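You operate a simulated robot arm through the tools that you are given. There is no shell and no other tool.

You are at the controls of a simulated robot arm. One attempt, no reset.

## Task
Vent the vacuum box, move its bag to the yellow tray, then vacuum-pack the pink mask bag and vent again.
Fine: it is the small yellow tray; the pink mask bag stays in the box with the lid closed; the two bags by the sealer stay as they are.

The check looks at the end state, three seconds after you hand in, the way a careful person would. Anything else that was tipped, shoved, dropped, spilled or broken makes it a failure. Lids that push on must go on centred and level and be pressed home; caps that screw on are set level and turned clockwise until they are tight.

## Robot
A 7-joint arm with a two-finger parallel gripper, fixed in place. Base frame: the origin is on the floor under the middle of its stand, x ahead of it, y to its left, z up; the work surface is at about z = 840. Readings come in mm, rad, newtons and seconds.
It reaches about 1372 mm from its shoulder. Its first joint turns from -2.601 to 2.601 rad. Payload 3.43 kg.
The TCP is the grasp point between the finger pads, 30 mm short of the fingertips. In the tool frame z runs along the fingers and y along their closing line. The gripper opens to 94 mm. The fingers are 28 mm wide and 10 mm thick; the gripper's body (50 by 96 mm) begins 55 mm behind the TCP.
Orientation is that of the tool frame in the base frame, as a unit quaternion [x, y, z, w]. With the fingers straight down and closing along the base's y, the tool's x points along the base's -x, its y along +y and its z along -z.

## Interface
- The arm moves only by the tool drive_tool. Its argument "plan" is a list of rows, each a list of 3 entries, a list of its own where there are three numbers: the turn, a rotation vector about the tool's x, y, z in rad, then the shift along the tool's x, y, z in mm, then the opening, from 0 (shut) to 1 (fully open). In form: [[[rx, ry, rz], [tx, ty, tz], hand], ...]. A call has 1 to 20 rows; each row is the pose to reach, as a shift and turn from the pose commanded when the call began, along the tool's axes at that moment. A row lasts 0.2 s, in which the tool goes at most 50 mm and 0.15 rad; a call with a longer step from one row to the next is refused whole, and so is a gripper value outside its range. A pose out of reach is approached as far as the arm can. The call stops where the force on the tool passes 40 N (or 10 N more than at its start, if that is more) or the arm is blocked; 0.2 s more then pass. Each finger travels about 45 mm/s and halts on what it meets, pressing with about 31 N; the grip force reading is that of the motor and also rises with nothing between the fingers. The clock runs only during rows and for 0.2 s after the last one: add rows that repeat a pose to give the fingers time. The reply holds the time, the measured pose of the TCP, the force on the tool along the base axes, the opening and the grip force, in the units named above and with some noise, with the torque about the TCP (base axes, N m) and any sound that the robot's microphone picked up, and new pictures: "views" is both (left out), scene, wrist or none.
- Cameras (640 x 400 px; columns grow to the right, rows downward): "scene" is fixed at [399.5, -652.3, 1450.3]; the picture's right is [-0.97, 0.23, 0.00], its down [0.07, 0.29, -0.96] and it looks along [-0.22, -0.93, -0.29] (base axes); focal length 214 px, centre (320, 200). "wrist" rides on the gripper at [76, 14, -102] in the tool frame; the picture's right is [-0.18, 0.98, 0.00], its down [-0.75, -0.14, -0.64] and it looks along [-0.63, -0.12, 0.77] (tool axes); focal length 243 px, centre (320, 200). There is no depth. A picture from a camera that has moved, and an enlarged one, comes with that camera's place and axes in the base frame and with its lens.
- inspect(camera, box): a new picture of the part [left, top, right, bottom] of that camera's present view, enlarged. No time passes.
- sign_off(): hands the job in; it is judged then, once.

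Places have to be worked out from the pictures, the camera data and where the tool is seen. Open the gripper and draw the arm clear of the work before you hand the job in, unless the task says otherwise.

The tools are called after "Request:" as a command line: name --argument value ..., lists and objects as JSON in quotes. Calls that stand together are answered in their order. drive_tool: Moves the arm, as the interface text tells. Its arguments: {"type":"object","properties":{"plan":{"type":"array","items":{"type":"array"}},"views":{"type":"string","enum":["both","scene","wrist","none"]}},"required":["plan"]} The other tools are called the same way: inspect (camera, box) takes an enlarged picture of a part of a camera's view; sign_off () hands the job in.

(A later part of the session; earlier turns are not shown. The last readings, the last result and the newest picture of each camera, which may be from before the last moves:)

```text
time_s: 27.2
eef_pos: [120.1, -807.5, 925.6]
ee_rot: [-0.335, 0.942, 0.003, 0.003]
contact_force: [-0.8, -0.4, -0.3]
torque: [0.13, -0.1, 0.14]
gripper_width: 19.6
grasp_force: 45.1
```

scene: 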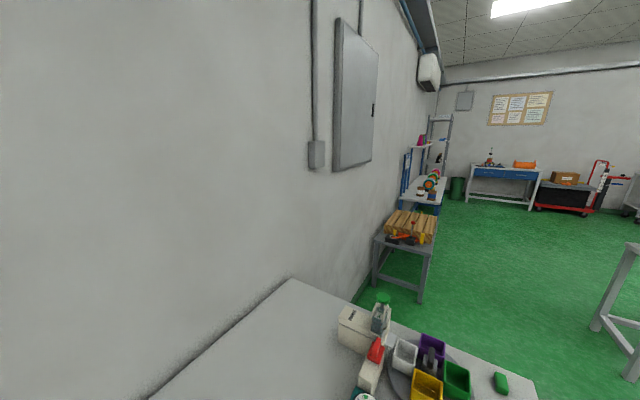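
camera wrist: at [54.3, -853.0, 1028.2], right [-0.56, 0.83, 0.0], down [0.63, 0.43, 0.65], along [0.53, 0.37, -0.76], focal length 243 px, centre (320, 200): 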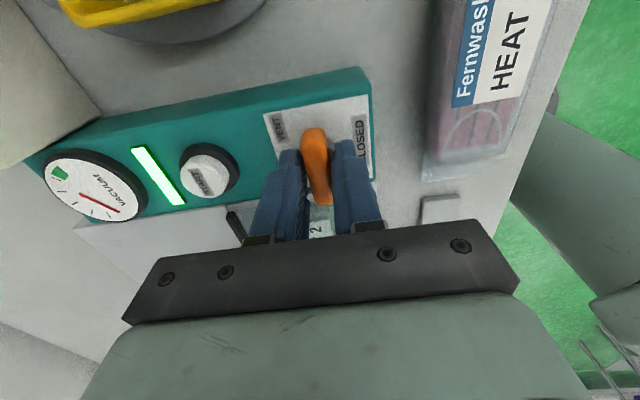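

It turned 0.1 rad with only about 0.14 N m. I continue in the same direction and watch.

Request:
drive_tool --plan '[[[0, 0, 0.08], [0, 0, 0], 0], [[0, 0, 0.16], [0, 0, 0], 0], [[0, 0, 0.24], [0, 0, 0], 0], [[0, 0, 0.32], [0, 0, 0], 0], [[0, 0, 0.32], [0, 0, 0], 0]]' --views "wrist"

Request:
inspect --camera "wrist" --box '[200, 60, 440, 220]'

```text
time_s: 28.4
eef_pos: [120.2, -808.3, 926.1]
ee_rot: [-0.182, 0.983, 0.002, 0.002]
contact_force: [-5.3, 3.1, -2.8]
torque: [-0.05, 0.06, 2.29]
gripper_width: 26.0
grasp_force: 44.7
camera wrist: at [42.0, -823.5, 1028.3], right [-0.18, 0.98, 0.0], down [0.75, 0.13, 0.65], along [0.63, 0.12, -0.76], focal length 243 px, centre (320, 200)
```

wrist: 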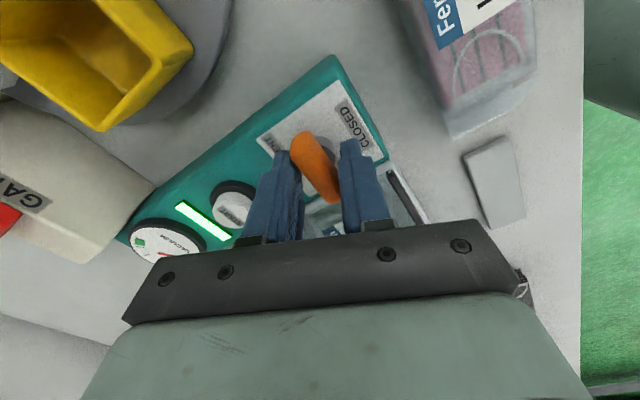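

```text
2.50 times, centred on (320, 140) of wrist
camera zoom: at [42.0, -823.5, 1028.3], right [-0.18, 0.98, 0.0], down [0.75, 0.13, 0.65], along [0.63, 0.12, -0.76], focal length 606 px, centre (320, 350)
```

zoom: 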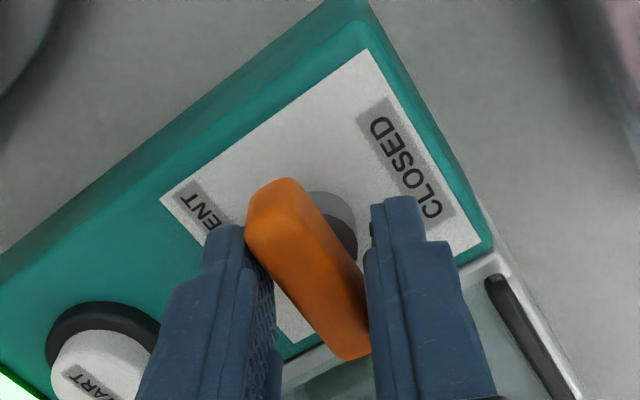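

The bar did not follow: the fingers were wedged open with 2.3 N m, so the lever is at its stop clockwise. I turn back and go counter-clockwise instead.

Request:
drive_tool --plan '[[[0, 0, -0.1], [0, 0, 0], 0], [[0, 0, -0.2], [0, 0, 0], 0], [[0, 0, -0.3], [0, 0, 0], 0], [[0, 0, -0.4], [0, 0, 0], 0], [[0, 0, -0.42], [0, 0, 0], 0], [[0, 0, -0.42], [0, 0, 0], 0]]' --views "none"

```text
time_s: 29.8
eef_pos: [120.6, -806.5, 926.1]
ee_rot: [-0.382, 0.924, 0.002, 0.004]
contact_force: [0.1, 11.7, -12.6]
torque: [-0.4, 0.63, 0.02]
gripper_width: 19.8
grasp_force: 44.8
```

Back at the bar's orientation with the grip at 19.8 mm. Now I turn counter-clockwise in small steps.

Request:
drive_tool --plan '[[[0, 0, -0.08], [0, 0, 0], 0], [[0, 0, -0.16], [0, 0, 0], 0], [[0, 0, -0.24], [0, 0, 0], 0], [[0, 0, -0.3], [0, 0, 0], 0], [[0, 0, -0.3], [0, 0, 0], 0]]' --views "wrist"

```text
time_s: 31.0
eef_pos: [120.7, -807.7, 926.9]
ee_rot: [-0.517, 0.856, 0.001, 0.003]
contact_force: [-3.1, 11.9, -10.0]
torque: [1.01, -0.33, -0.03]
gripper_width: 19.6
grasp_force: 44.9
camera wrist: at [69.8, -870.1, 1028.2], right [-0.78, 0.62, 0.0], down [0.47, 0.6, 0.65], along [0.4, 0.51, -0.76], focal length 243 px, centre (320, 200)
```

wrist: 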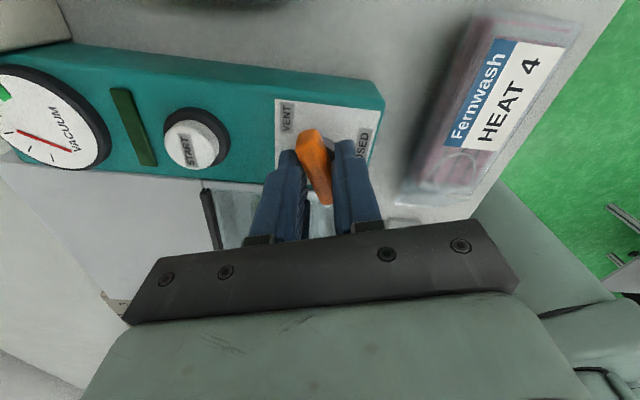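

The bar follows counter-clockwise toward the VENT label and the status light has gone dark. I keep turning toward VENT until it stops.

Request:
drive_tool --plan '[[[0, 0, -0.08], [0, 0, 0], 0], [[0, 0, -0.16], [0, 0, 0], 0], [[0, 0, -0.24], [0, 0, 0], 0], [[0, 0, -0.32], [0, 0, 0], 0], [[0, 0, -0.32], [0, 0, 0], 0]]' --views "wrist"

Request:
inspect --camera "wrist" --box '[0, 40, 240, 200]'

```text
time_s: 32.2
eef_pos: [118.6, -807.7, 925.1]
ee_rot: [-0.646, 0.763, 0.001, 0.004]
contact_force: [-3.8, 11.6, -9.0]
torque: [0.93, 0.18, -0.03]
gripper_width: 19.7
grasp_force: 44.9
camera wrist: at [91.2, -882.1, 1028.3], right [-0.94, 0.34, 0.0], down [0.26, 0.72, 0.65], along [0.22, 0.61, -0.76], focal length 243 px, centre (320, 200)
```

wrist: 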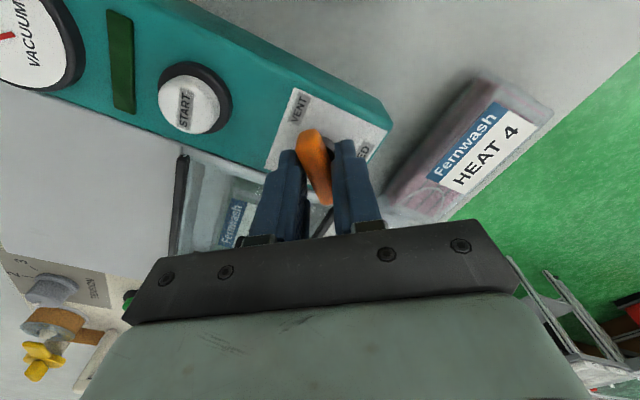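

```text
2.50 times, centred on (120, 120) of wrist
camera zoom: at [91.2, -882.1, 1028.3], right [-0.94, 0.34, 0.0], down [0.26, 0.72, 0.65], along [0.22, 0.61, -0.76], focal length 606 px, centre (820, 400)
```

zoom: 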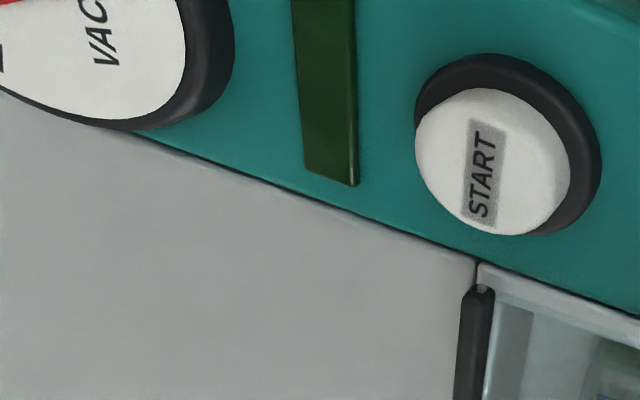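

Still free. I keep turning in the same direction.

Request:
drive_tool --plan '[[[0, 0, -0.08], [0, 0, 0], 0], [[0, 0, -0.16], [0, 0, 0], 0], [[0, 0, -0.24], [0, 0, 0], 0], [[0, 0, -0.32], [0, 0, 0], 0], [[0, 0, -0.32], [0, 0, 0], 0]]' --views "wrist"

```text
time_s: 33.4
eef_pos: [118.7, -807.6, 927.5]
ee_rot: [-0.691, 0.723, 0.001, 0.003]
contact_force: [-6.5, 9.9, -12.0]
torque: [1.17, 0.18, -0.03]
gripper_width: 19.6
grasp_force: 45.5
out of reach, approached as far as the arm can: row 3, 4, 5
camera wrist: at [99.9, -884.7, 1028.3], right [-0.97, 0.23, 0.0], down [0.17, 0.74, 0.65], along [0.15, 0.63, -0.76], focal length 243 px, centre (320, 200)
```

wrist: 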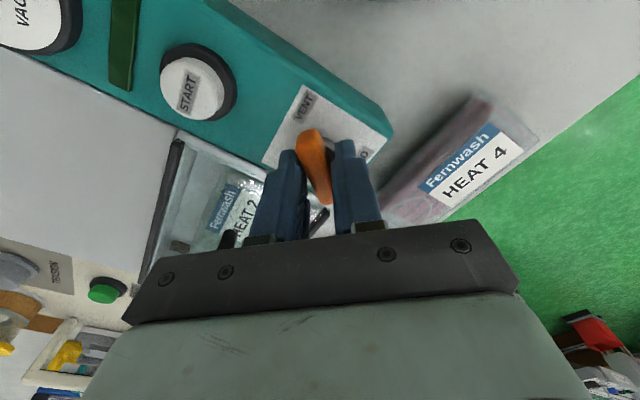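

The wrist reached its turning limit with the lever about 42° from CLOSED. I release, rise and look at the lever before re-gripping from the opposite wrist orientation.

Request:
drive_tool --plan '[[[0, 0, 0], [0, 0, 0], 0.3], [[0, 0, 0], [0, 0, 0], 0.55], [[0, 0, 0], [0, 0, 0], 0.55], [[0, 0, 0], [0, 0, -30], 0.55], [[0, 0, 0], [0, 0, -60], 0.55], [[0, 0, 0], [0, 0, -80], 0.55], [[0, 0, 0], [0, 0, -80], 0.55]]' --views "wrist"

Request:
inspect --camera "wrist" --box '[0, 0, 240, 150]'

Request:
inspect --camera "wrist" --box '[240, 60, 420, 200]'

```text
time_s: 35.0
eef_pos: [120.0, -806.8, 1006.2]
ee_rot: [-0.691, 0.723, 0.001, 0.003]
contact_force: [0.1, 0.8, -0.4]
torque: [-0.02, -0.02, 0.01]
gripper_width: 51.4
grasp_force: 0.0
camera wrist: at [100.6, -884.0, 1108.1], right [-0.97, 0.23, 0.0], down [0.17, 0.74, 0.65], along [0.15, 0.63, -0.76], focal length 243 px, centre (320, 200)
```

wrist: 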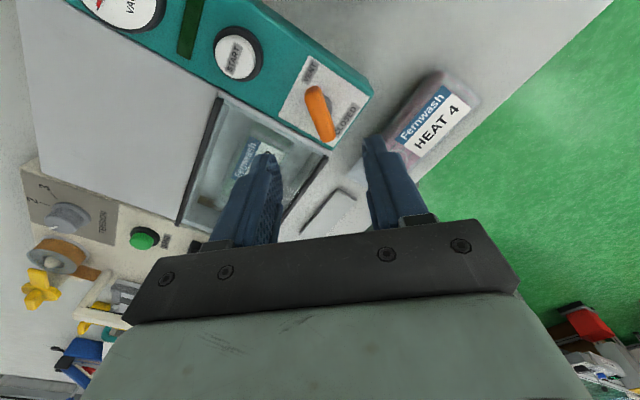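

```text
2.67 times, centred on (120, 75) of wrist
camera zoom: at [100.6, -884.0, 1108.1], right [-0.97, 0.23, 0.0], down [0.17, 0.74, 0.65], along [0.15, 0.63, -0.76], focal length 647 px, centre (853, 533)
```

zoom: 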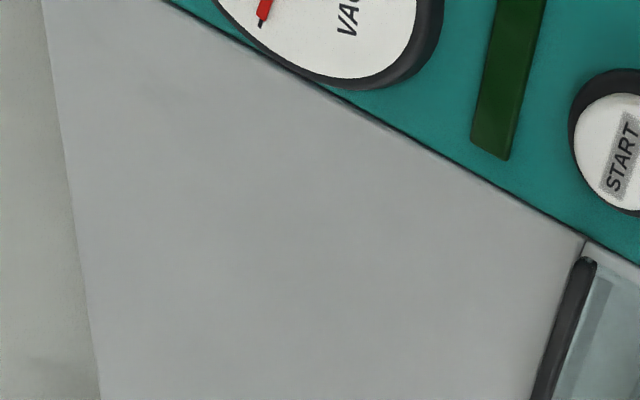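

```text
2.86 times, centred on (330, 130) of wrist
camera zoom: at [100.6, -884.0, 1108.1], right [-0.97, 0.23, 0.0], down [0.17, 0.74, 0.65], along [0.15, 0.63, -0.76], focal length 693 px, centre (291, 400)
```

zoom: 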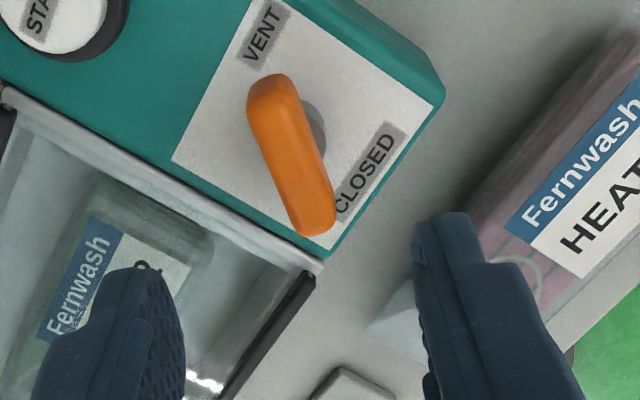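

The lever stays where I left it (pointing near VENT) and the light is off. I rotate the wrist half a turn at this height to re-grip and finish the turn.

Request:
drive_tool --plan '[[[0, 0, 0.145], [0, 0, 0], 0.55], [[0, 0, 0.29], [0, 0, 0], 0.55], [[0, 0, 0.435], [0, 0, 0], 0.55], [[0, 0, 0.58], [0, 0, 0], 0.55], [[0, 0, 0.725], [0, 0, 0], 0.55], [[0, 0, 0.87], [0, 0, 0], 0.55], [[0, 0, 1.015], [0, 0, 0], 0.55], [[0, 0, 1.16], [0, 0, 0], 0.55], [[0, 0, 1.305], [0, 0, 0], 0.55], [[0, 0, 1.45], [0, 0, 0], 0.55], [[0, 0, 1.595], [0, 0, 0], 0.55], [[0, 0, 1.74], [0, 0, 0], 0.55], [[0, 0, 1.885], [0, 0, 0], 0.55], [[0, 0, 2.03], [0, 0, 0], 0.55], [[0, 0, 2.175], [0, 0, 0], 0.55], [[0, 0, 2.32], [0, 0, 0], 0.55], [[0, 0, 2.465], [0, 0, 0], 0.55], [[0, 0, 2.61], [0, 0, 0], 0.55], [[0, 0, 2.755], [0, 0, 0], 0.55], [[0, 0, 2.755], [0, 0, 0], 0.55]]' --views "wrist"

```text
time_s: 39.2
eef_pos: [119.9, -809.6, 1006.6]
ee_rot: [0.578, 0.816, 0.002, 0.0]
contact_force: [-0.2, 0.2, -0.3]
torque: [0.0, 0.0, -0.02]
gripper_width: 52.1
grasp_force: 0.1
camera wrist: at [106.0, -733.5, 1109.0], right [0.99, 0.15, 0.0], down [0.11, -0.76, 0.64], along [0.1, -0.63, -0.77], focal length 243 px, centre (320, 200)
```

wrist: 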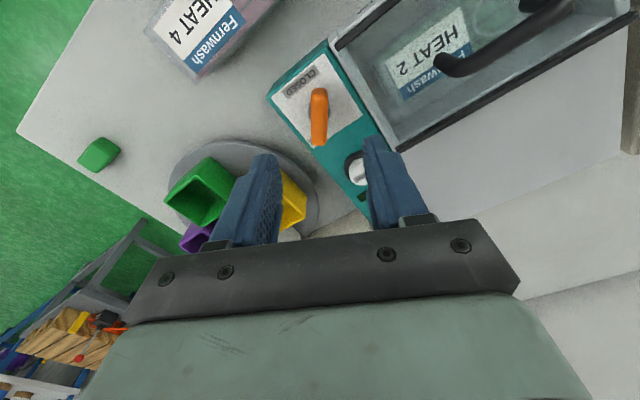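

I finish the rotation so the fingers are square to the bar, then descend.

Request:
drive_tool --plan '[[[0, 0, 0.13], [0, 0, 0], 0.55], [[0, 0, 0.26], [0, 0, 0], 0.55], [[0, 0, 0.384], [0, 0, 0], 0.55], [[0, 0, 0.384], [0, 0, 30], 0.55], [[0, 0, 0.384], [0, 0, 60], 0.55], [[0, 0, 0.384], [0, 0, 80], 0.55], [[0, 0, 0.384], [0, 0, 80], 0.55]]' --views "wrist"

Request:
inspect --camera "wrist" --box '[220, 60, 420, 220]'

```text
time_s: 40.8
eef_pos: [119.1, -808.0, 926.3]
ee_rot: [0.722, 0.692, 0.004, 0.0]
contact_force: [0.3, 0.4, 0.4]
torque: [0.01, -0.01, 0.02]
gripper_width: 51.6
grasp_force: 0.1
camera wrist: at [134.2, -733.9, 1028.8], right [0.97, -0.23, 0.0], down [-0.18, -0.75, 0.64], along [-0.14, -0.62, -0.77], focal length 243 px, centre (320, 200)
```

wrist: 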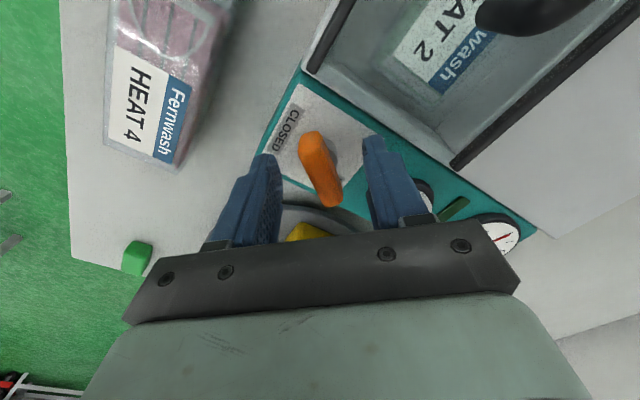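

```text
2.50 times, centred on (320, 140) of wrist
camera zoom: at [134.2, -733.9, 1028.8], right [0.97, -0.23, 0.0], down [-0.18, -0.75, 0.64], along [-0.14, -0.62, -0.77], focal length 606 px, centre (320, 350)
```

zoom: 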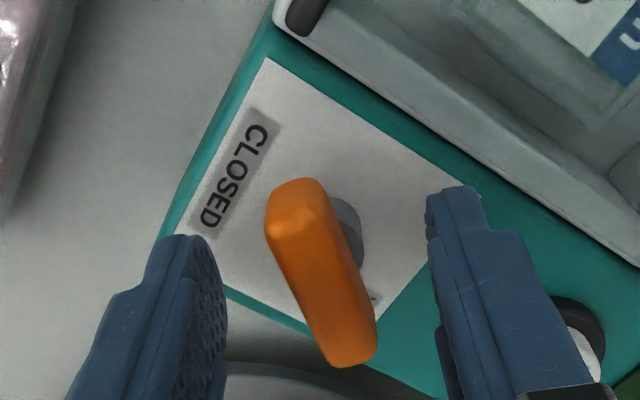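

The fingers straddle the bar again. I close and continue turning counter-clockwise.

Request:
drive_tool --plan '[[[0, 0, 0], [0, 0, 0], 0.25], [[0, 0, 0], [0, 0, 0], 0], [[0, 0, 0], [0, 0, 0], 0], [[0, 0, -0.08], [0, 0, 0], 0], [[0, 0, -0.16], [0, 0, 0], 0], [[0, 0, -0.24], [0, 0, 0], 0], [[0, 0, -0.24], [0, 0, 0], 0]]' --views "wrist"

```text
time_s: 42.4
eef_pos: [118.5, -809.2, 925.7]
ee_rot: [0.633, 0.774, 0.003, 0.0]
contact_force: [2.4, -6.2, 3.2]
torque: [0.97, 0.3, -0.04]
gripper_width: 19.5
grasp_force: 44.9
camera wrist: at [116.6, -732.0, 1028.8], right [1.0, 0.01, 0.0], down [0.01, -0.77, 0.64], along [0.01, -0.64, -0.77], focal length 243 px, centre (320, 200)
```

wrist: 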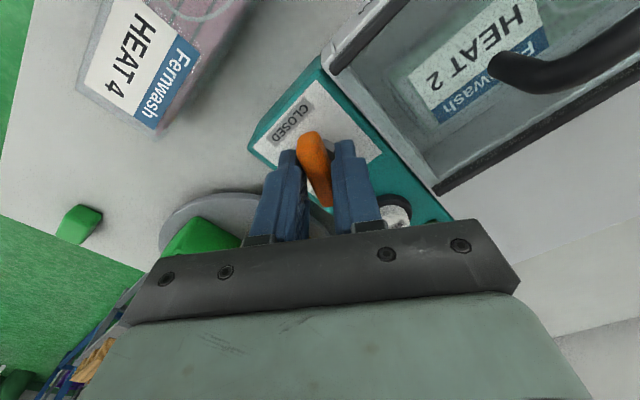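

It still turns freely (about 56° from CLOSED). I continue.

Request:
drive_tool --plan '[[[0, 0, -0.08], [0, 0, 0], 0], [[0, 0, -0.16], [0, 0, 0], 0], [[0, 0, -0.24], [0, 0, 0], 0], [[0, 0, -0.32], [0, 0, 0], 0], [[0, 0, -0.32], [0, 0, 0], 0]]' --views "wrist"

```text
time_s: 43.6
eef_pos: [119.9, -808.2, 925.5]
ee_rot: [0.503, 0.864, 0.003, 0.0]
contact_force: [-11.8, -2.3, -10.8]
torque: [-0.43, 0.3, 0.01]
gripper_width: 19.6
grasp_force: 44.7
camera wrist: at [92.2, -736.4, 1028.8], right [0.95, 0.33, 0.0], down [0.25, -0.73, 0.64], along [0.21, -0.6, -0.77], focal length 243 px, centre (320, 200)
```

wrist: 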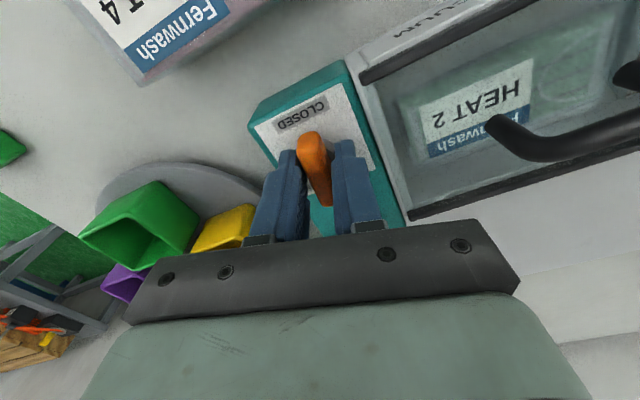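

Now about 75° from CLOSED. I continue carefully toward a quarter turn.

Request:
drive_tool --plan '[[[0, 0, -0.08], [0, 0, 0], 0], [[0, 0, -0.16], [0, 0, 0], 0], [[0, 0, -0.24], [0, 0, 0], 0], [[0, 0, -0.3], [0, 0, 0], 0], [[0, 0, -0.3], [0, 0, 0], 0]]' --views "wrist"

```text
time_s: 44.8
eef_pos: [118.9, -809.4, 926.3]
ee_rot: [0.368, 0.93, 0.002, 0.0]
contact_force: [-15.8, -7.1, -7.7]
torque: [-0.32, 0.43, -0.19]
gripper_width: 19.7
grasp_force: 45.5
camera wrist: at [72.2, -747.5, 1029.3], right [0.81, 0.59, 0.0], down [0.45, -0.62, 0.64], along [0.38, -0.52, -0.77], focal length 243 px, centre (320, 200)
```

wrist: 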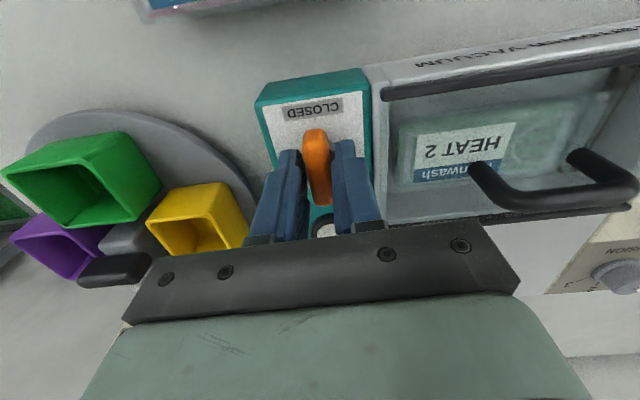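

The lever is now a full quarter turn from CLOSED with torque beginning to rise, so it is at VENT. I release, rise and look at the gauge and lid.

Request:
drive_tool --plan '[[[0, 0, 0.02], [0, 0, 0], 0], [[0, 0, 0.02], [0, 0, 0], 0.3], [[0, 0, 0.02], [0, 0, 0], 0.55], [[0, 0, 0.02], [0, 0, 0], 0.55], [[0, 0, 0.02], [0, 0, -30], 0.55], [[0, 0, 0.02], [0, 0, -60], 0.55], [[0, 0, 0.02], [0, 0, -90], 0.55], [[0, 0, 0.02], [0, 0, -90], 0.55]]' --views "wrist"

Request:
inspect --camera "wrist" --box '[250, 60, 410, 230]'

Request:
inspect --camera "wrist" --box '[300, 180, 380, 230]'

```text
time_s: 46.6
eef_pos: [121.6, -809.5, 1017.5]
ee_rot: [0.378, 0.926, 0.004, 0.001]
contact_force: [0.4, 0.9, 0.6]
torque: [-0.02, -0.01, 0.02]
gripper_width: 51.7
grasp_force: 0.1
camera wrist: at [74.7, -747.7, 1119.2], right [0.82, 0.57, 0.01], down [0.44, -0.63, 0.64], along [0.37, -0.52, -0.77], focal length 243 px, centre (320, 200)
```

wrist: 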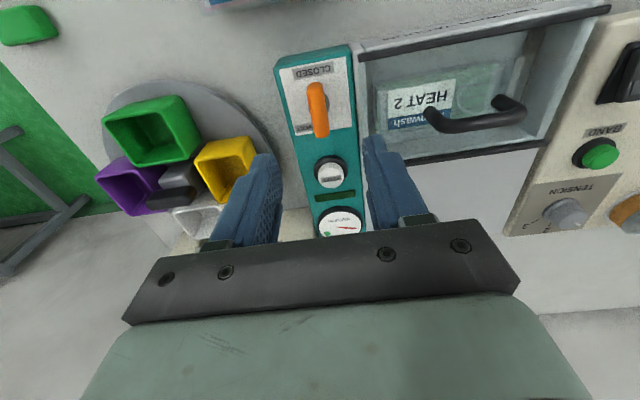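

```text
2.35 times, centred on (330, 145) of wrist
camera zoom: at [74.7, -747.7, 1119.2], right [0.82, 0.57, 0.01], down [0.44, -0.63, 0.64], along [0.37, -0.52, -0.77], focal length 571 px, centre (296, 329)
```

zoom: 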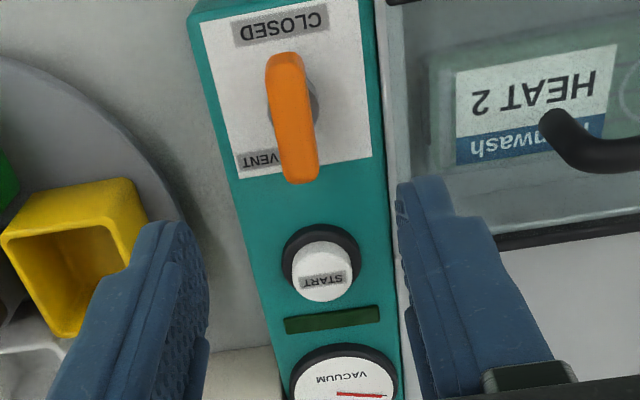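

```text
8.00 times, centred on (340, 205) of wrist
camera zoom: at [74.7, -747.7, 1119.2], right [0.82, 0.57, 0.01], down [0.44, -0.63, 0.64], along [0.37, -0.52, -0.77], focal length 1941 px, centre (160, 160)
```

zoom: 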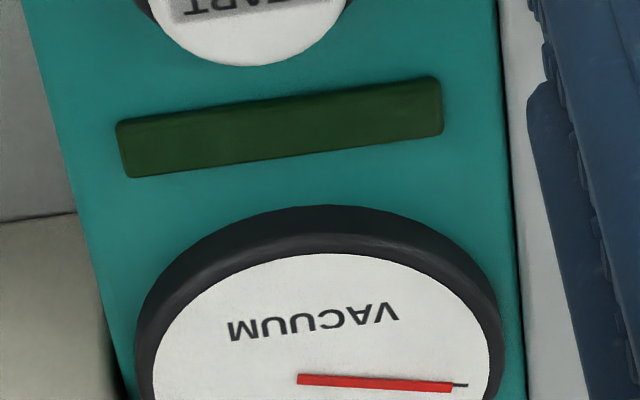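

The gauge needle has dropped to the first tick (zero) and the light is off: the box is vented. Next I move over the lid handle at (224,-733) and turn the fingers to close across its bar.

Request:
drive_tool --plan '[[[0, 0, -0.14], [-2, 12, 0], 0.55], [[0, 0, -0.28], [-4, 24, 0], 0.55], [[0, 0, -0.42], [-6, 36, 0], 0.55], [[0, 0, -0.56], [-8, 48, 0], 0.55], [[0, 0, -0.7], [-10, 60, 0], 0.55], [[0, 0, -0.84], [-12, 72, 0], 0.55], [[0, 0, -0.98], [-14, 84, 0], 0.55], [[0, 0, -1.12], [-16, 96, 0], 0.55], [[0, 0, -1.26], [-17, 106, 0], 0.55], [[0, 0, -1.4], [-18, 116, 0], 0.55], [[0, 0, -1.54], [-19, 124, 0], 0.55], [[0, 0, -1.56], [-19.5, 126.3, 0], 0.55], [[0, 0, -1.56], [-19.5, 126.3, 0], 0.55]]' --views "wrist"

Request:
inspect --camera "wrist" --box '[200, 60, 440, 220]'

```text
time_s: 49.4
eef_pos: [222.2, -731.7, 1017.4]
ee_rot: [-0.383, 0.924, 0.002, 0.004]
contact_force: [0.0, -0.6, -0.4]
torque: [-0.01, 0.01, 0.01]
gripper_width: 51.6
grasp_force: 0.1
camera wrist: at [156.9, -776.9, 1119.7], right [-0.57, 0.82, 0.0], down [0.63, 0.43, 0.65], along [0.53, 0.37, -0.76], focal length 243 px, centre (320, 200)
```

wrist: 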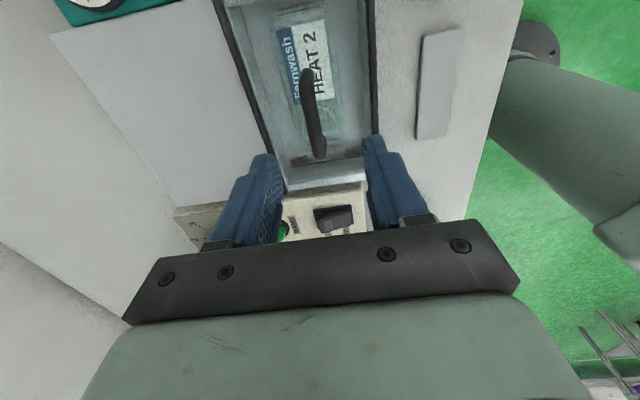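

```text
2.50 times, centred on (320, 140) of wrist
camera zoom: at [156.9, -776.9, 1119.7], right [-0.57, 0.82, 0.0], down [0.63, 0.43, 0.65], along [0.53, 0.37, -0.76], focal length 606 px, centre (320, 350)
```

zoom: 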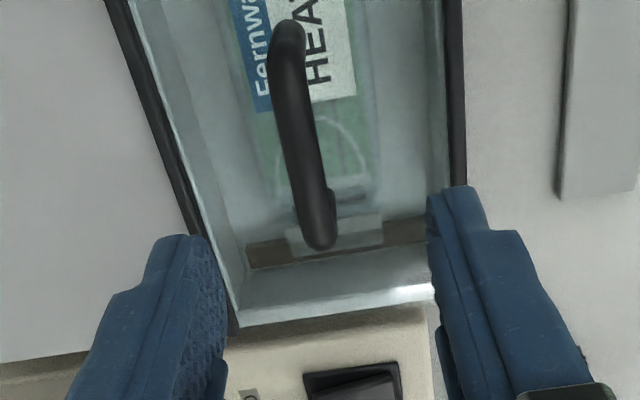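

The handle bar is about 2.5 mm farther back than the tool centre. I correct that and descend so the pads straddle the bar at z≈935.

Request:
drive_tool --plan '[[[0, 0, 0], [2, -2.5, 25], 0.55], [[0, 0, 0], [2, -2.5, 50], 0.55], [[0, 0, 0], [2, -2.5, 70], 0.55], [[0, 0, 0], [2, -2.5, 81], 0.55], [[0, 0, 0], [2, -2.5, 81], 0.55]]' --views "wrist"

Request:
inspect --camera "wrist" --box '[200, 60, 440, 220]'

```text
time_s: 50.6
eef_pos: [221.1, -734.6, 935.0]
ee_rot: [-0.383, 0.924, 0.001, 0.003]
contact_force: [-0.1, -0.2, 0.5]
torque: [0.02, 0.02, 0.01]
gripper_width: 51.6
grasp_force: 0.0
camera wrist: at [156.3, -779.6, 1037.5], right [-0.56, 0.83, 0.0], down [0.63, 0.43, 0.65], along [0.53, 0.37, -0.76], focal length 243 px, centre (320, 200)
```

wrist: 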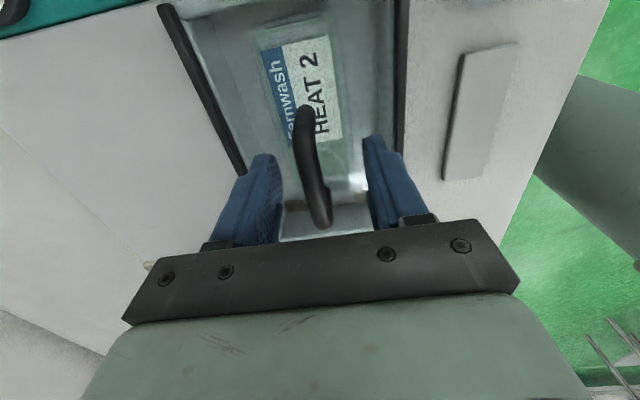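

```text
2.50 times, centred on (320, 140) of wrist
camera zoom: at [156.3, -779.6, 1037.5], right [-0.56, 0.83, 0.0], down [0.63, 0.43, 0.65], along [0.53, 0.37, -0.76], focal length 606 px, centre (320, 350)
```

zoom: 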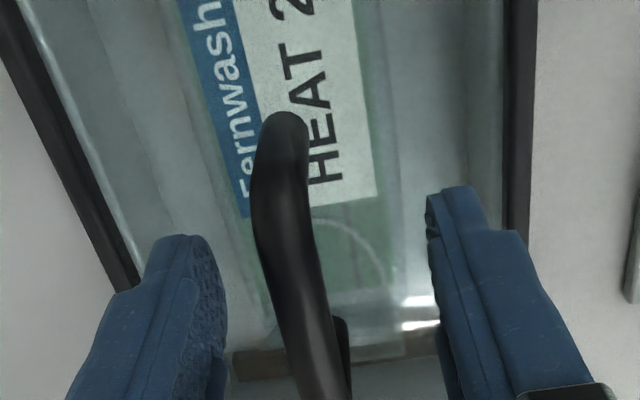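

The bar is still about 3 mm toward the left finger; I shift that much and close gently.

Request:
drive_tool --plan '[[[0, 0, 0], [0, -3, 0], 0.5], [[0, 0, 0], [0, -3, 0], 0.3], [[0, 0, 0], [0, -3, 0], 0.1], [[0, 0, 0], [0, -3, 0], 0], [[0, 0, 0], [0, -3, 0], 0]]' --views "wrist"

```text
time_s: 51.8
eef_pos: [224.9, -736.2, 937.8]
ee_rot: [-0.382, 0.924, 0.0, 0.003]
contact_force: [5.2, -6.3, 14.7]
torque: [0.11, -0.11, -0.09]
gripper_width: 14.3
grasp_force: 45.3
camera wrist: at [159.0, -781.9, 1038.9], right [-0.57, 0.82, 0.0], down [0.63, 0.43, 0.65], along [0.53, 0.36, -0.76], focal length 243 px, centre (320, 200)
```

wrist: 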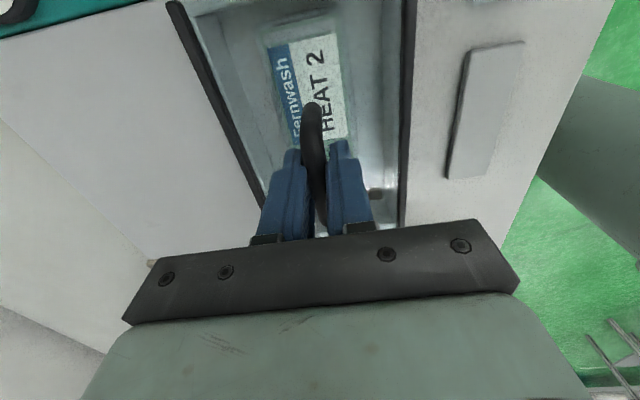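

The bar is gripped (14.3 mm). I lift gently by a few millimetres to see how the lid moves.

Request:
drive_tool --plan '[[[0, 0, 0], [0, 0, -2], 0], [[0, 0, 0], [0, 0, -5], 0], [[0, 0, 0], [0, 0, -8], 0], [[0, 0, 0], [0, 0, -8], 0]]' --views "wrist"

Request:
inspect --camera "wrist" --box '[140, 0, 440, 240]'

```text
time_s: 52.8
eef_pos: [225.0, -736.2, 941.8]
ee_rot: [-0.383, 0.924, 0.002, 0.002]
contact_force: [5.4, -10.1, -33.6]
torque: [-0.11, -0.05, -0.04]
gripper_width: 11.7
grasp_force: 44.9
camera wrist: at [159.5, -782.0, 1043.9], right [-0.57, 0.82, 0.0], down [0.63, 0.43, 0.65], along [0.53, 0.37, -0.76], focal length 243 px, centre (320, 200)
```

wrist: 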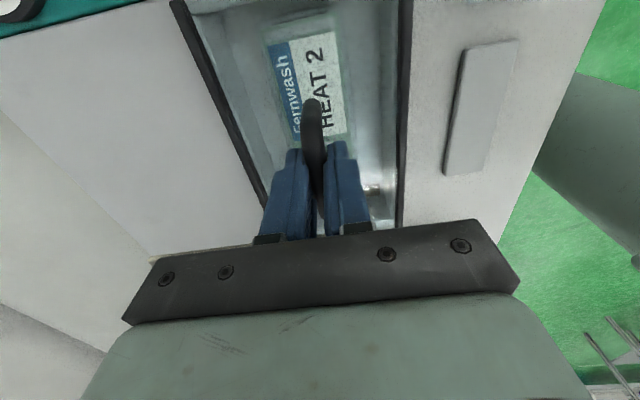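

```text
1.67 times, centred on (290, 120) of wrist
camera zoom: at [159.5, -782.0, 1043.9], right [-0.57, 0.82, 0.0], down [0.63, 0.43, 0.65], along [0.53, 0.37, -0.76], focal length 404 px, centre (370, 333)
```

zoom: 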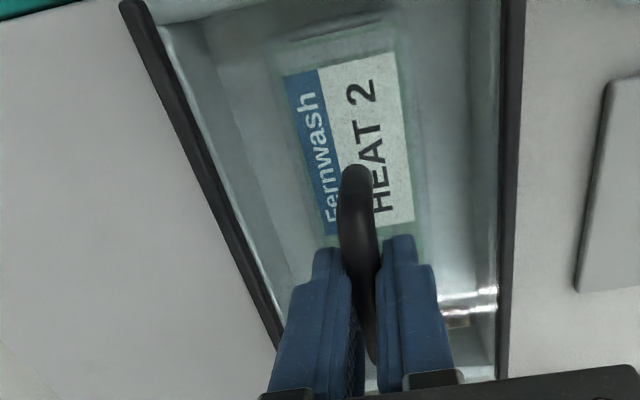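

Lifting 4 mm built up 34 N and the pads slipped on the bar; the lid did not rise. It may slide instead, so I lower back and test a small push toward the back over the rear plate.

Request:
drive_tool --plan '[[[0, 0, 0], [0, 0, 3], 0], [[0, 0, 0], [0, 0, 5], 0], [[0, 0, 0], [0, -2, 5], 0], [[0, 0, 0], [0, -4, 5], 0], [[0, 0, 0], [0, -4, 5], 0]]' --views "none"

```text
time_s: 54.0
eef_pos: [227.3, -737.5, 941.6]
ee_rot: [-0.383, 0.924, 0.0, 0.003]
contact_force: [-3.8, 2.3, 33.9]
torque: [-0.02, 0.14, 0.0]
gripper_width: 11.8
grasp_force: 45.0
```

The bar moved about 2.5 mm back with little resistance while staying 4 mm higher, which could mean hinge motion about the rear edge. I take a picture to check whether the lid tilted.

Request:
inspect --camera "wrist" --box '[140, 0, 440, 240]'

Request:
inspect --camera "wrist" --box '[350, 130, 430, 220]'

```text
1.67 times, centred on (290, 120) of wrist
camera zoom: at [161.2, -783.3, 1042.5], right [-0.56, 0.83, 0.0], down [0.63, 0.43, 0.65], along [0.53, 0.37, -0.76], focal length 404 px, centre (370, 333)
```

zoom: 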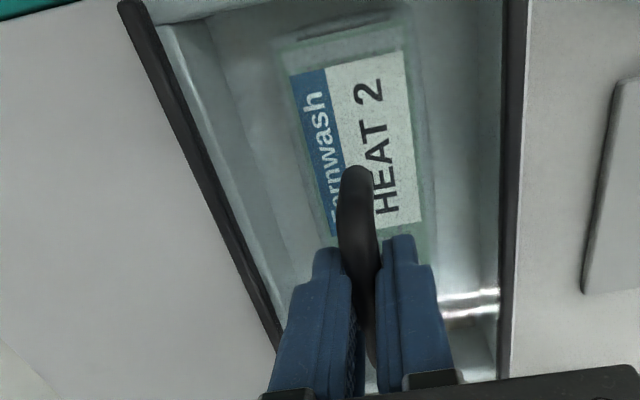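

```text
4.44 times, centred on (390, 175) of wrist
camera zoom: at [161.2, -783.3, 1042.5], right [-0.56, 0.83, 0.0], down [0.63, 0.43, 0.65], along [0.53, 0.37, -0.76], focal length 1078 px, centre (9, 311)
```

zoom: 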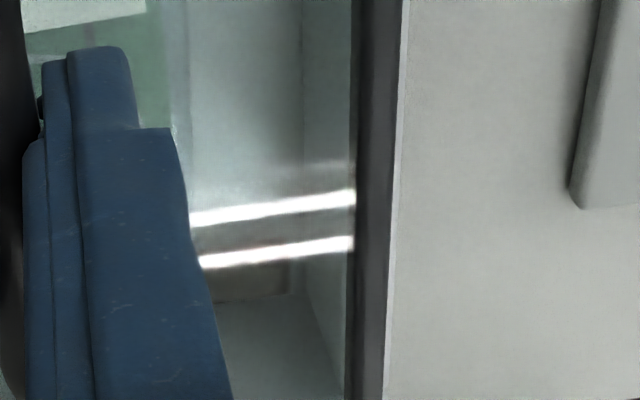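

In the picture the lid's rear and front bars moved back together with the gripper while the bag stayed put, so the lid slides toward the back over the rear plate. I remove the vertical load first.

Request:
drive_tool --plan '[[[0, 0, 0], [0, 0, -2], 0], [[0, 0, 0], [0, 0, -3], 0], [[0, 0, 0], [0, 0, -3], 0]]' --views "none"

```text
time_s: 54.8
eef_pos: [227.2, -739.0, 941.1]
ee_rot: [-0.383, 0.924, 0.002, 0.003]
contact_force: [-2.5, 1.6, -24.0]
torque: [-0.71, 0.7, 0.01]
gripper_width: 11.3
grasp_force: 45.1
```

Clamping over-constrains the handle, so I open slightly to straddle it and push the bar backward with the front finger, in small steps.

Request:
drive_tool --plan '[[[0, 0, 0], [0, 0, 1], 0.15], [[0, 0, 0], [0, 0, 3], 0.26], [[0, 0, 0], [0, 0, 3], 0.26], [[0, 0, 0], [0, -8, 3], 0.26], [[0, 0, 0], [0, -16, 3], 0.26], [[0, 0, 0], [0, -24, 3], 0.26], [[0, 0, 0], [0, -32, 3], 0.26], [[0, 0, 0], [0, -40, 3], 0.26], [[0, 0, 0], [0, -40, 3], 0.26]]' --views "wrist"

```text
time_s: 56.8
eef_pos: [256.2, -766.6, 939.3]
ee_rot: [-0.383, 0.924, 0.002, 0.003]
contact_force: [-0.9, 0.1, 1.0]
torque: [0.02, 0.02, 0.01]
gripper_width: 24.4
grasp_force: 0.2
camera wrist: at [190.6, -812.5, 1041.5], right [-0.57, 0.82, 0.0], down [0.63, 0.43, 0.65], along [0.53, 0.37, -0.76], focal length 243 px, centre (320, 200)
```

wrist: 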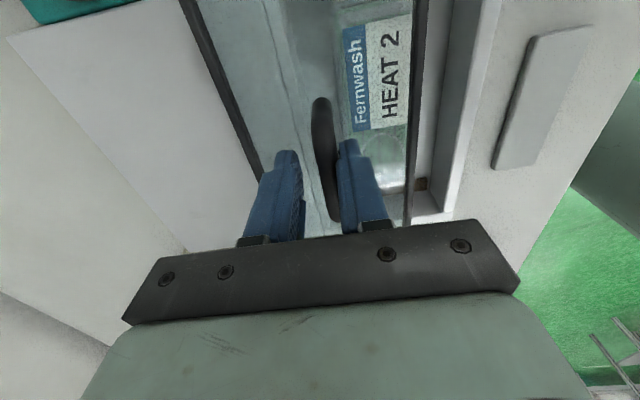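

The lid slides back easily (about 35 mm so far, almost no force). I keep pushing it back.

Request:
drive_tool --plan '[[[0, 0, 0], [0, -10, 0], 0.26], [[0, 0, 0], [0, -20, 0], 0.26], [[0, 0, 0], [0, -30, 0], 0.26], [[0, 0, 0], [0, -40, 0], 0.26], [[0, 0, 0], [0, -50, 0], 0.26], [[0, 0, 0], [0, -60, 0], 0.26], [[0, 0, 0], [0, -60, 0], 0.26]]' --views "wrist"

```text
time_s: 58.4
eef_pos: [300.2, -809.6, 937.3]
ee_rot: [-0.382, 0.924, 0.002, 0.004]
contact_force: [-0.5, 0.1, 0.0]
torque: [-0.02, 0.0, -0.02]
gripper_width: 24.4
grasp_force: 0.1
camera wrist: at [233.5, -854.6, 1040.7], right [-0.57, 0.82, 0.0], down [0.63, 0.43, 0.65], along [0.53, 0.37, -0.76], focal length 243 px, centre (320, 200)
```

wrist: 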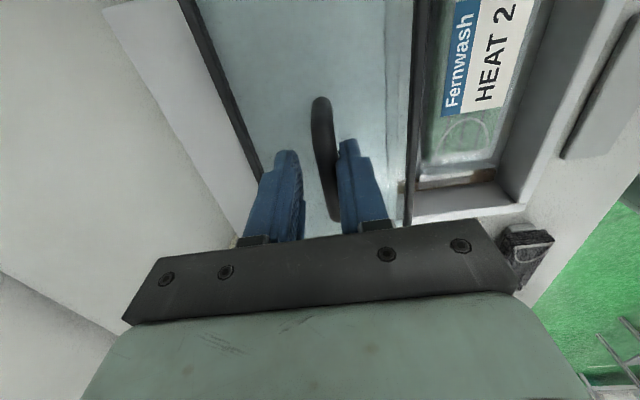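

The bag is now exposed. I push a little further in smaller steps to clear the rear wall completely.

Request:
drive_tool --plan '[[[0, 0, 0], [0, -5, 0], 0.26], [[0, 0, 0], [0, -10, 0], 0.26], [[0, 0, 0], [0, -15, 0], 0.26], [[0, 0, 0], [0, -20, 0], 0.26], [[0, 0, 0], [0, -20, 0], 0.26]]' --views "wrist"

```text
time_s: 59.6
eef_pos: [313.0, -823.9, 940.6]
ee_rot: [-0.383, 0.924, 0.001, 0.003]
contact_force: [-0.5, -0.2, -0.8]
torque: [-0.06, 0.01, 0.02]
gripper_width: 24.7
grasp_force: 0.2
camera wrist: at [247.5, -869.1, 1041.3], right [-0.56, 0.83, 0.0], down [0.63, 0.43, 0.65], along [0.53, 0.37, -0.76], focal length 243 px, centre (320, 200)
```

wrist: 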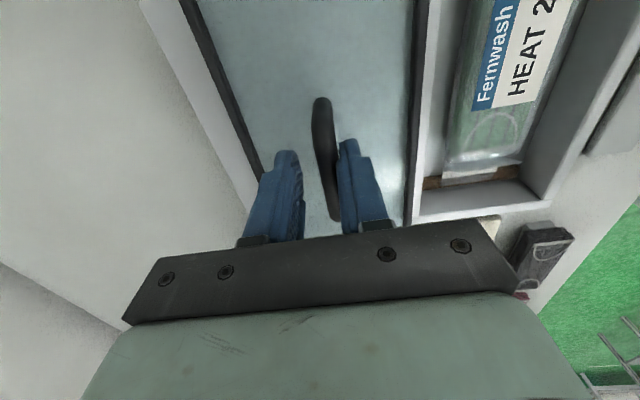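

The lid is fully off the opening and the bag is free to reach. I rise clear of the handle and move over the open box to locate the bag.

Request:
drive_tool --plan '[[[0, 0, 0], [0, 2, -20], 0.3], [[0, 0, 0], [0, 3, -50], 0.5], [[0, 0, 0], [0, 3, -80], 0.8], [[0, 0, 0], [3, 33, -90], 1], [[0, 0, 0], [6, 63, -100], 1], [[0, 0, 0], [10, 93, -110], 1], [[0, 0, 0], [13, 125, -120], 1], [[0, 0, 0], [13, 125, -120], 1]]' --views "wrist"

Request:
inspect --camera "wrist" --box '[220, 0, 440, 180]'

```text
time_s: 61.4
eef_pos: [214.7, -744.2, 1060.6]
ee_rot: [-0.382, 0.924, 0.002, 0.002]
contact_force: [0.7, 0.9, 0.6]
torque: [0.06, 0.0, -0.02]
gripper_width: 94.0
grasp_force: 0.0
camera wrist: at [149.0, -789.3, 1161.8], right [-0.57, 0.82, 0.0], down [0.63, 0.43, 0.65], along [0.53, 0.37, -0.76], focal length 243 px, centre (320, 200)
```

wrist: 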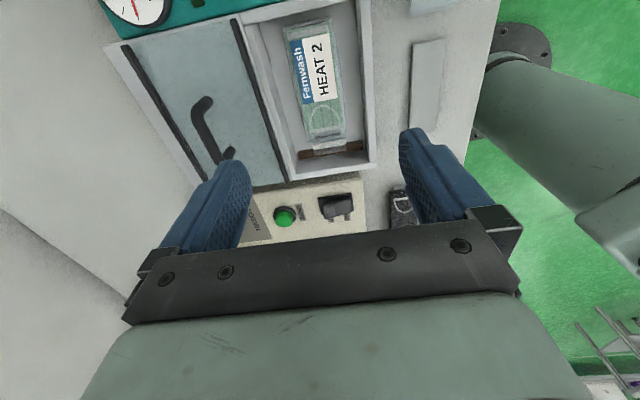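

```text
2.22 times, centred on (330, 90) of wrist
camera zoom: at [149.0, -789.3, 1161.8], right [-0.57, 0.82, 0.0], down [0.63, 0.43, 0.65], along [0.53, 0.37, -0.76], focal length 539 px, centre (298, 444)
```

zoom: 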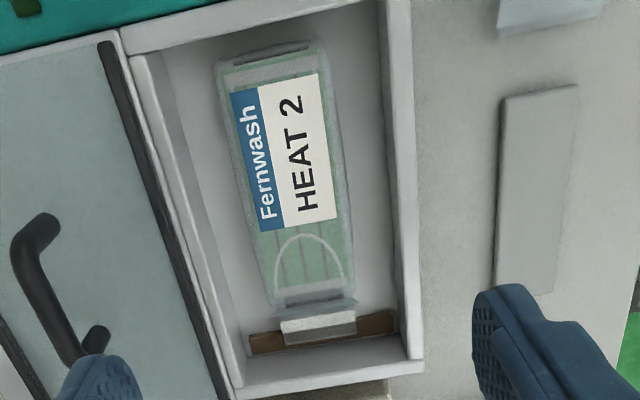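

The view shows the HEAT 2 bag centred in the open chamber at about (216,-745), roughly 50 mm wide, with its neck over the brown seal bar; the chamber is ~95 mm deep. I narrow the opening to ~66 mm and descend partway.

Request:
drive_tool --plan '[[[0, 0, 0], [0, -1, 20], 0.7], [[0, 0, 0], [0, -1, 45], 0.7], [[0, 0, 0], [0, -1, 70], 0.7], [[0, 0, 0], [0, -1, 95], 0.7], [[0, 0, 0], [0, -1, 115], 0.7], [[0, 0, 0], [0, -1, 130], 0.7], [[0, 0, 0], [0, -1, 130], 0.7]]' --views "wrist"

Request:
inspect --camera "wrist" --box '[180, 40, 460, 220]'

```text
time_s: 63.0
eef_pos: [215.4, -745.5, 929.3]
ee_rot: [-0.383, 0.924, 0.001, 0.003]
contact_force: [-0.6, -0.3, -0.5]
torque: [-0.01, 0.02, 0.0]
gripper_width: 65.9
grasp_force: 0.0
camera wrist: at [149.5, -790.1, 1030.3], right [-0.57, 0.83, 0.0], down [0.63, 0.43, 0.65], along [0.53, 0.37, -0.76], focal length 243 px, centre (320, 200)
```

wrist: 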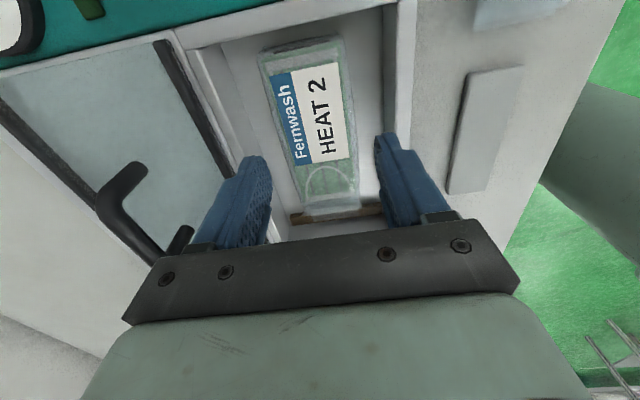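

```text
2.22 times, centred on (320, 130) of wrist
camera zoom: at [149.5, -790.1, 1030.3], right [-0.57, 0.83, 0.0], down [0.63, 0.43, 0.65], along [0.53, 0.37, -0.76], focal length 539 px, centre (320, 356)
```

zoom: 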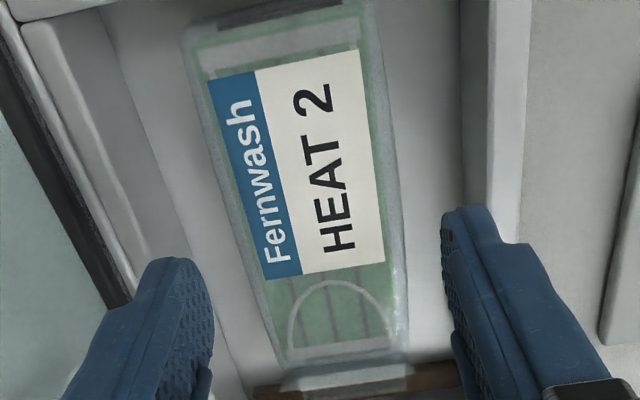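

Bag spans depth 653–704 and the chamber 631–726, so I narrow the opening to 60 mm, centre by 1 mm, and descend into the chamber gently.

Request:
drive_tool --plan '[[[0, 0, 0], [0, 1, 0], 0.64], [[0, 0, 0], [0, 1, 5], 0.64], [[0, 0, 0], [0, 1, 15], 0.64], [[0, 0, 0], [0, 1, 25], 0.64], [[0, 0, 0], [0, 1, 35], 0.64], [[0, 0, 0], [0, 1, 42], 0.64], [[0, 0, 0], [0, 1, 42], 0.64]]' --views "wrist"

```text
time_s: 64.6
eef_pos: [216.7, -745.4, 887.0]
ee_rot: [-0.384, 0.923, -0.002, 0.003]
contact_force: [23.8, -25.6, 16.4]
torque: [-0.23, -0.03, 0.17]
gripper_width: 73.8
grasp_force: 12.3
camera wrist: at [150.9, -791.2, 989.3], right [-0.57, 0.82, -0.01], down [0.63, 0.44, 0.65], along [0.53, 0.36, -0.76], focal length 243 px, centre (320, 200)
```

wrist: 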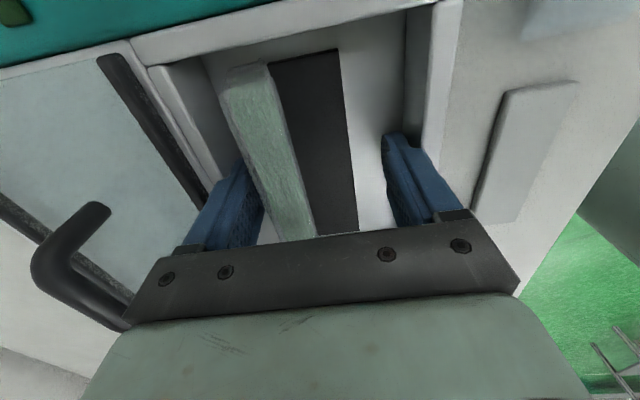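

The bag has tipped onto its long edge between the fingers (dark underside visible) and the opening was forced to 74 mm. I inspect closely before doing anything.

Request:
inspect --camera "wrist" --box '[140, 0, 480, 250]'

Request:
inspect --camera "wrist" --box '[180, 130, 300, 250]'

```text
1.60 times, centred on (310, 125) of wrist
camera zoom: at [150.9, -791.2, 989.3], right [-0.57, 0.82, -0.01], down [0.63, 0.44, 0.65], along [0.53, 0.36, -0.76], focal length 388 px, centre (336, 320)
```

zoom: 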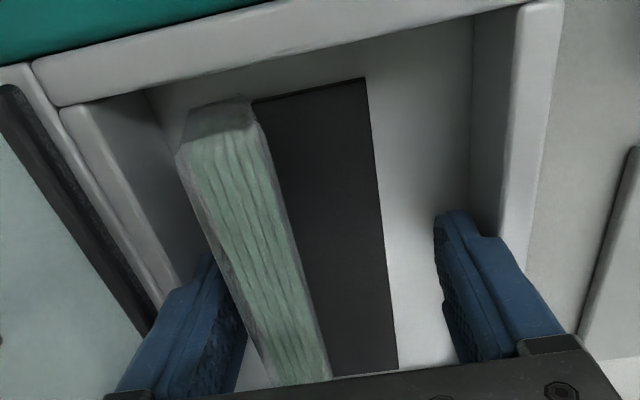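

```text
3.33 times, centred on (240, 190) of wrist
camera zoom: at [150.9, -791.2, 989.3], right [-0.57, 0.82, -0.01], down [0.63, 0.44, 0.65], along [0.53, 0.36, -0.76], focal length 809 px, centre (587, 233)
```

zoom: 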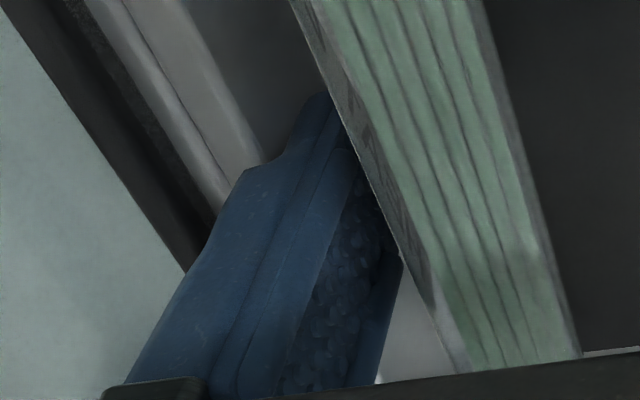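

The dark face is the bag's underside: the bag leans about 57° on its long edge against the rear finger. Closing now should bring it upright between the flat pads (about 27 mm thick), which is a secure grip, so I close gradually.

Request:
drive_tool --plan '[[[0, 0, 0], [0, 0, -2], 0.6], [[0, 0, 0], [0, 0, -3], 0.55], [[0, 0, 0], [0, 0, -3], 0.5], [[0, 0, 0], [0, 0, -3], 0.5]]' --views "wrist"

Request:
inspect --camera "wrist" --box '[140, 0, 480, 250]'

```text
time_s: 65.6
eef_pos: [218.6, -747.3, 889.6]
ee_rot: [-0.384, 0.923, -0.004, 0.004]
contact_force: [28.2, -26.5, 8.1]
torque: [-1.03, -1.08, 0.07]
gripper_width: 69.7
grasp_force: 19.7
camera wrist: at [151.3, -792.1, 991.9], right [-0.57, 0.82, -0.01], down [0.63, 0.44, 0.65], along [0.54, 0.36, -0.76], focal length 243 px, centre (320, 200)
```

wrist: 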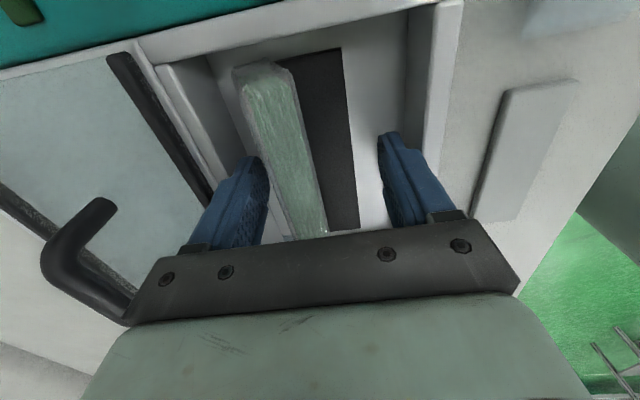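

```text
1.60 times, centred on (310, 125) of wrist
camera zoom: at [151.3, -792.1, 991.9], right [-0.57, 0.82, -0.01], down [0.63, 0.44, 0.65], along [0.54, 0.36, -0.76], focal length 388 px, centre (336, 320)
```

zoom: 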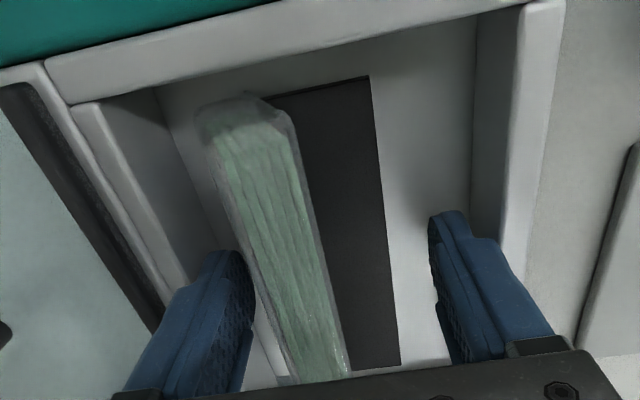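

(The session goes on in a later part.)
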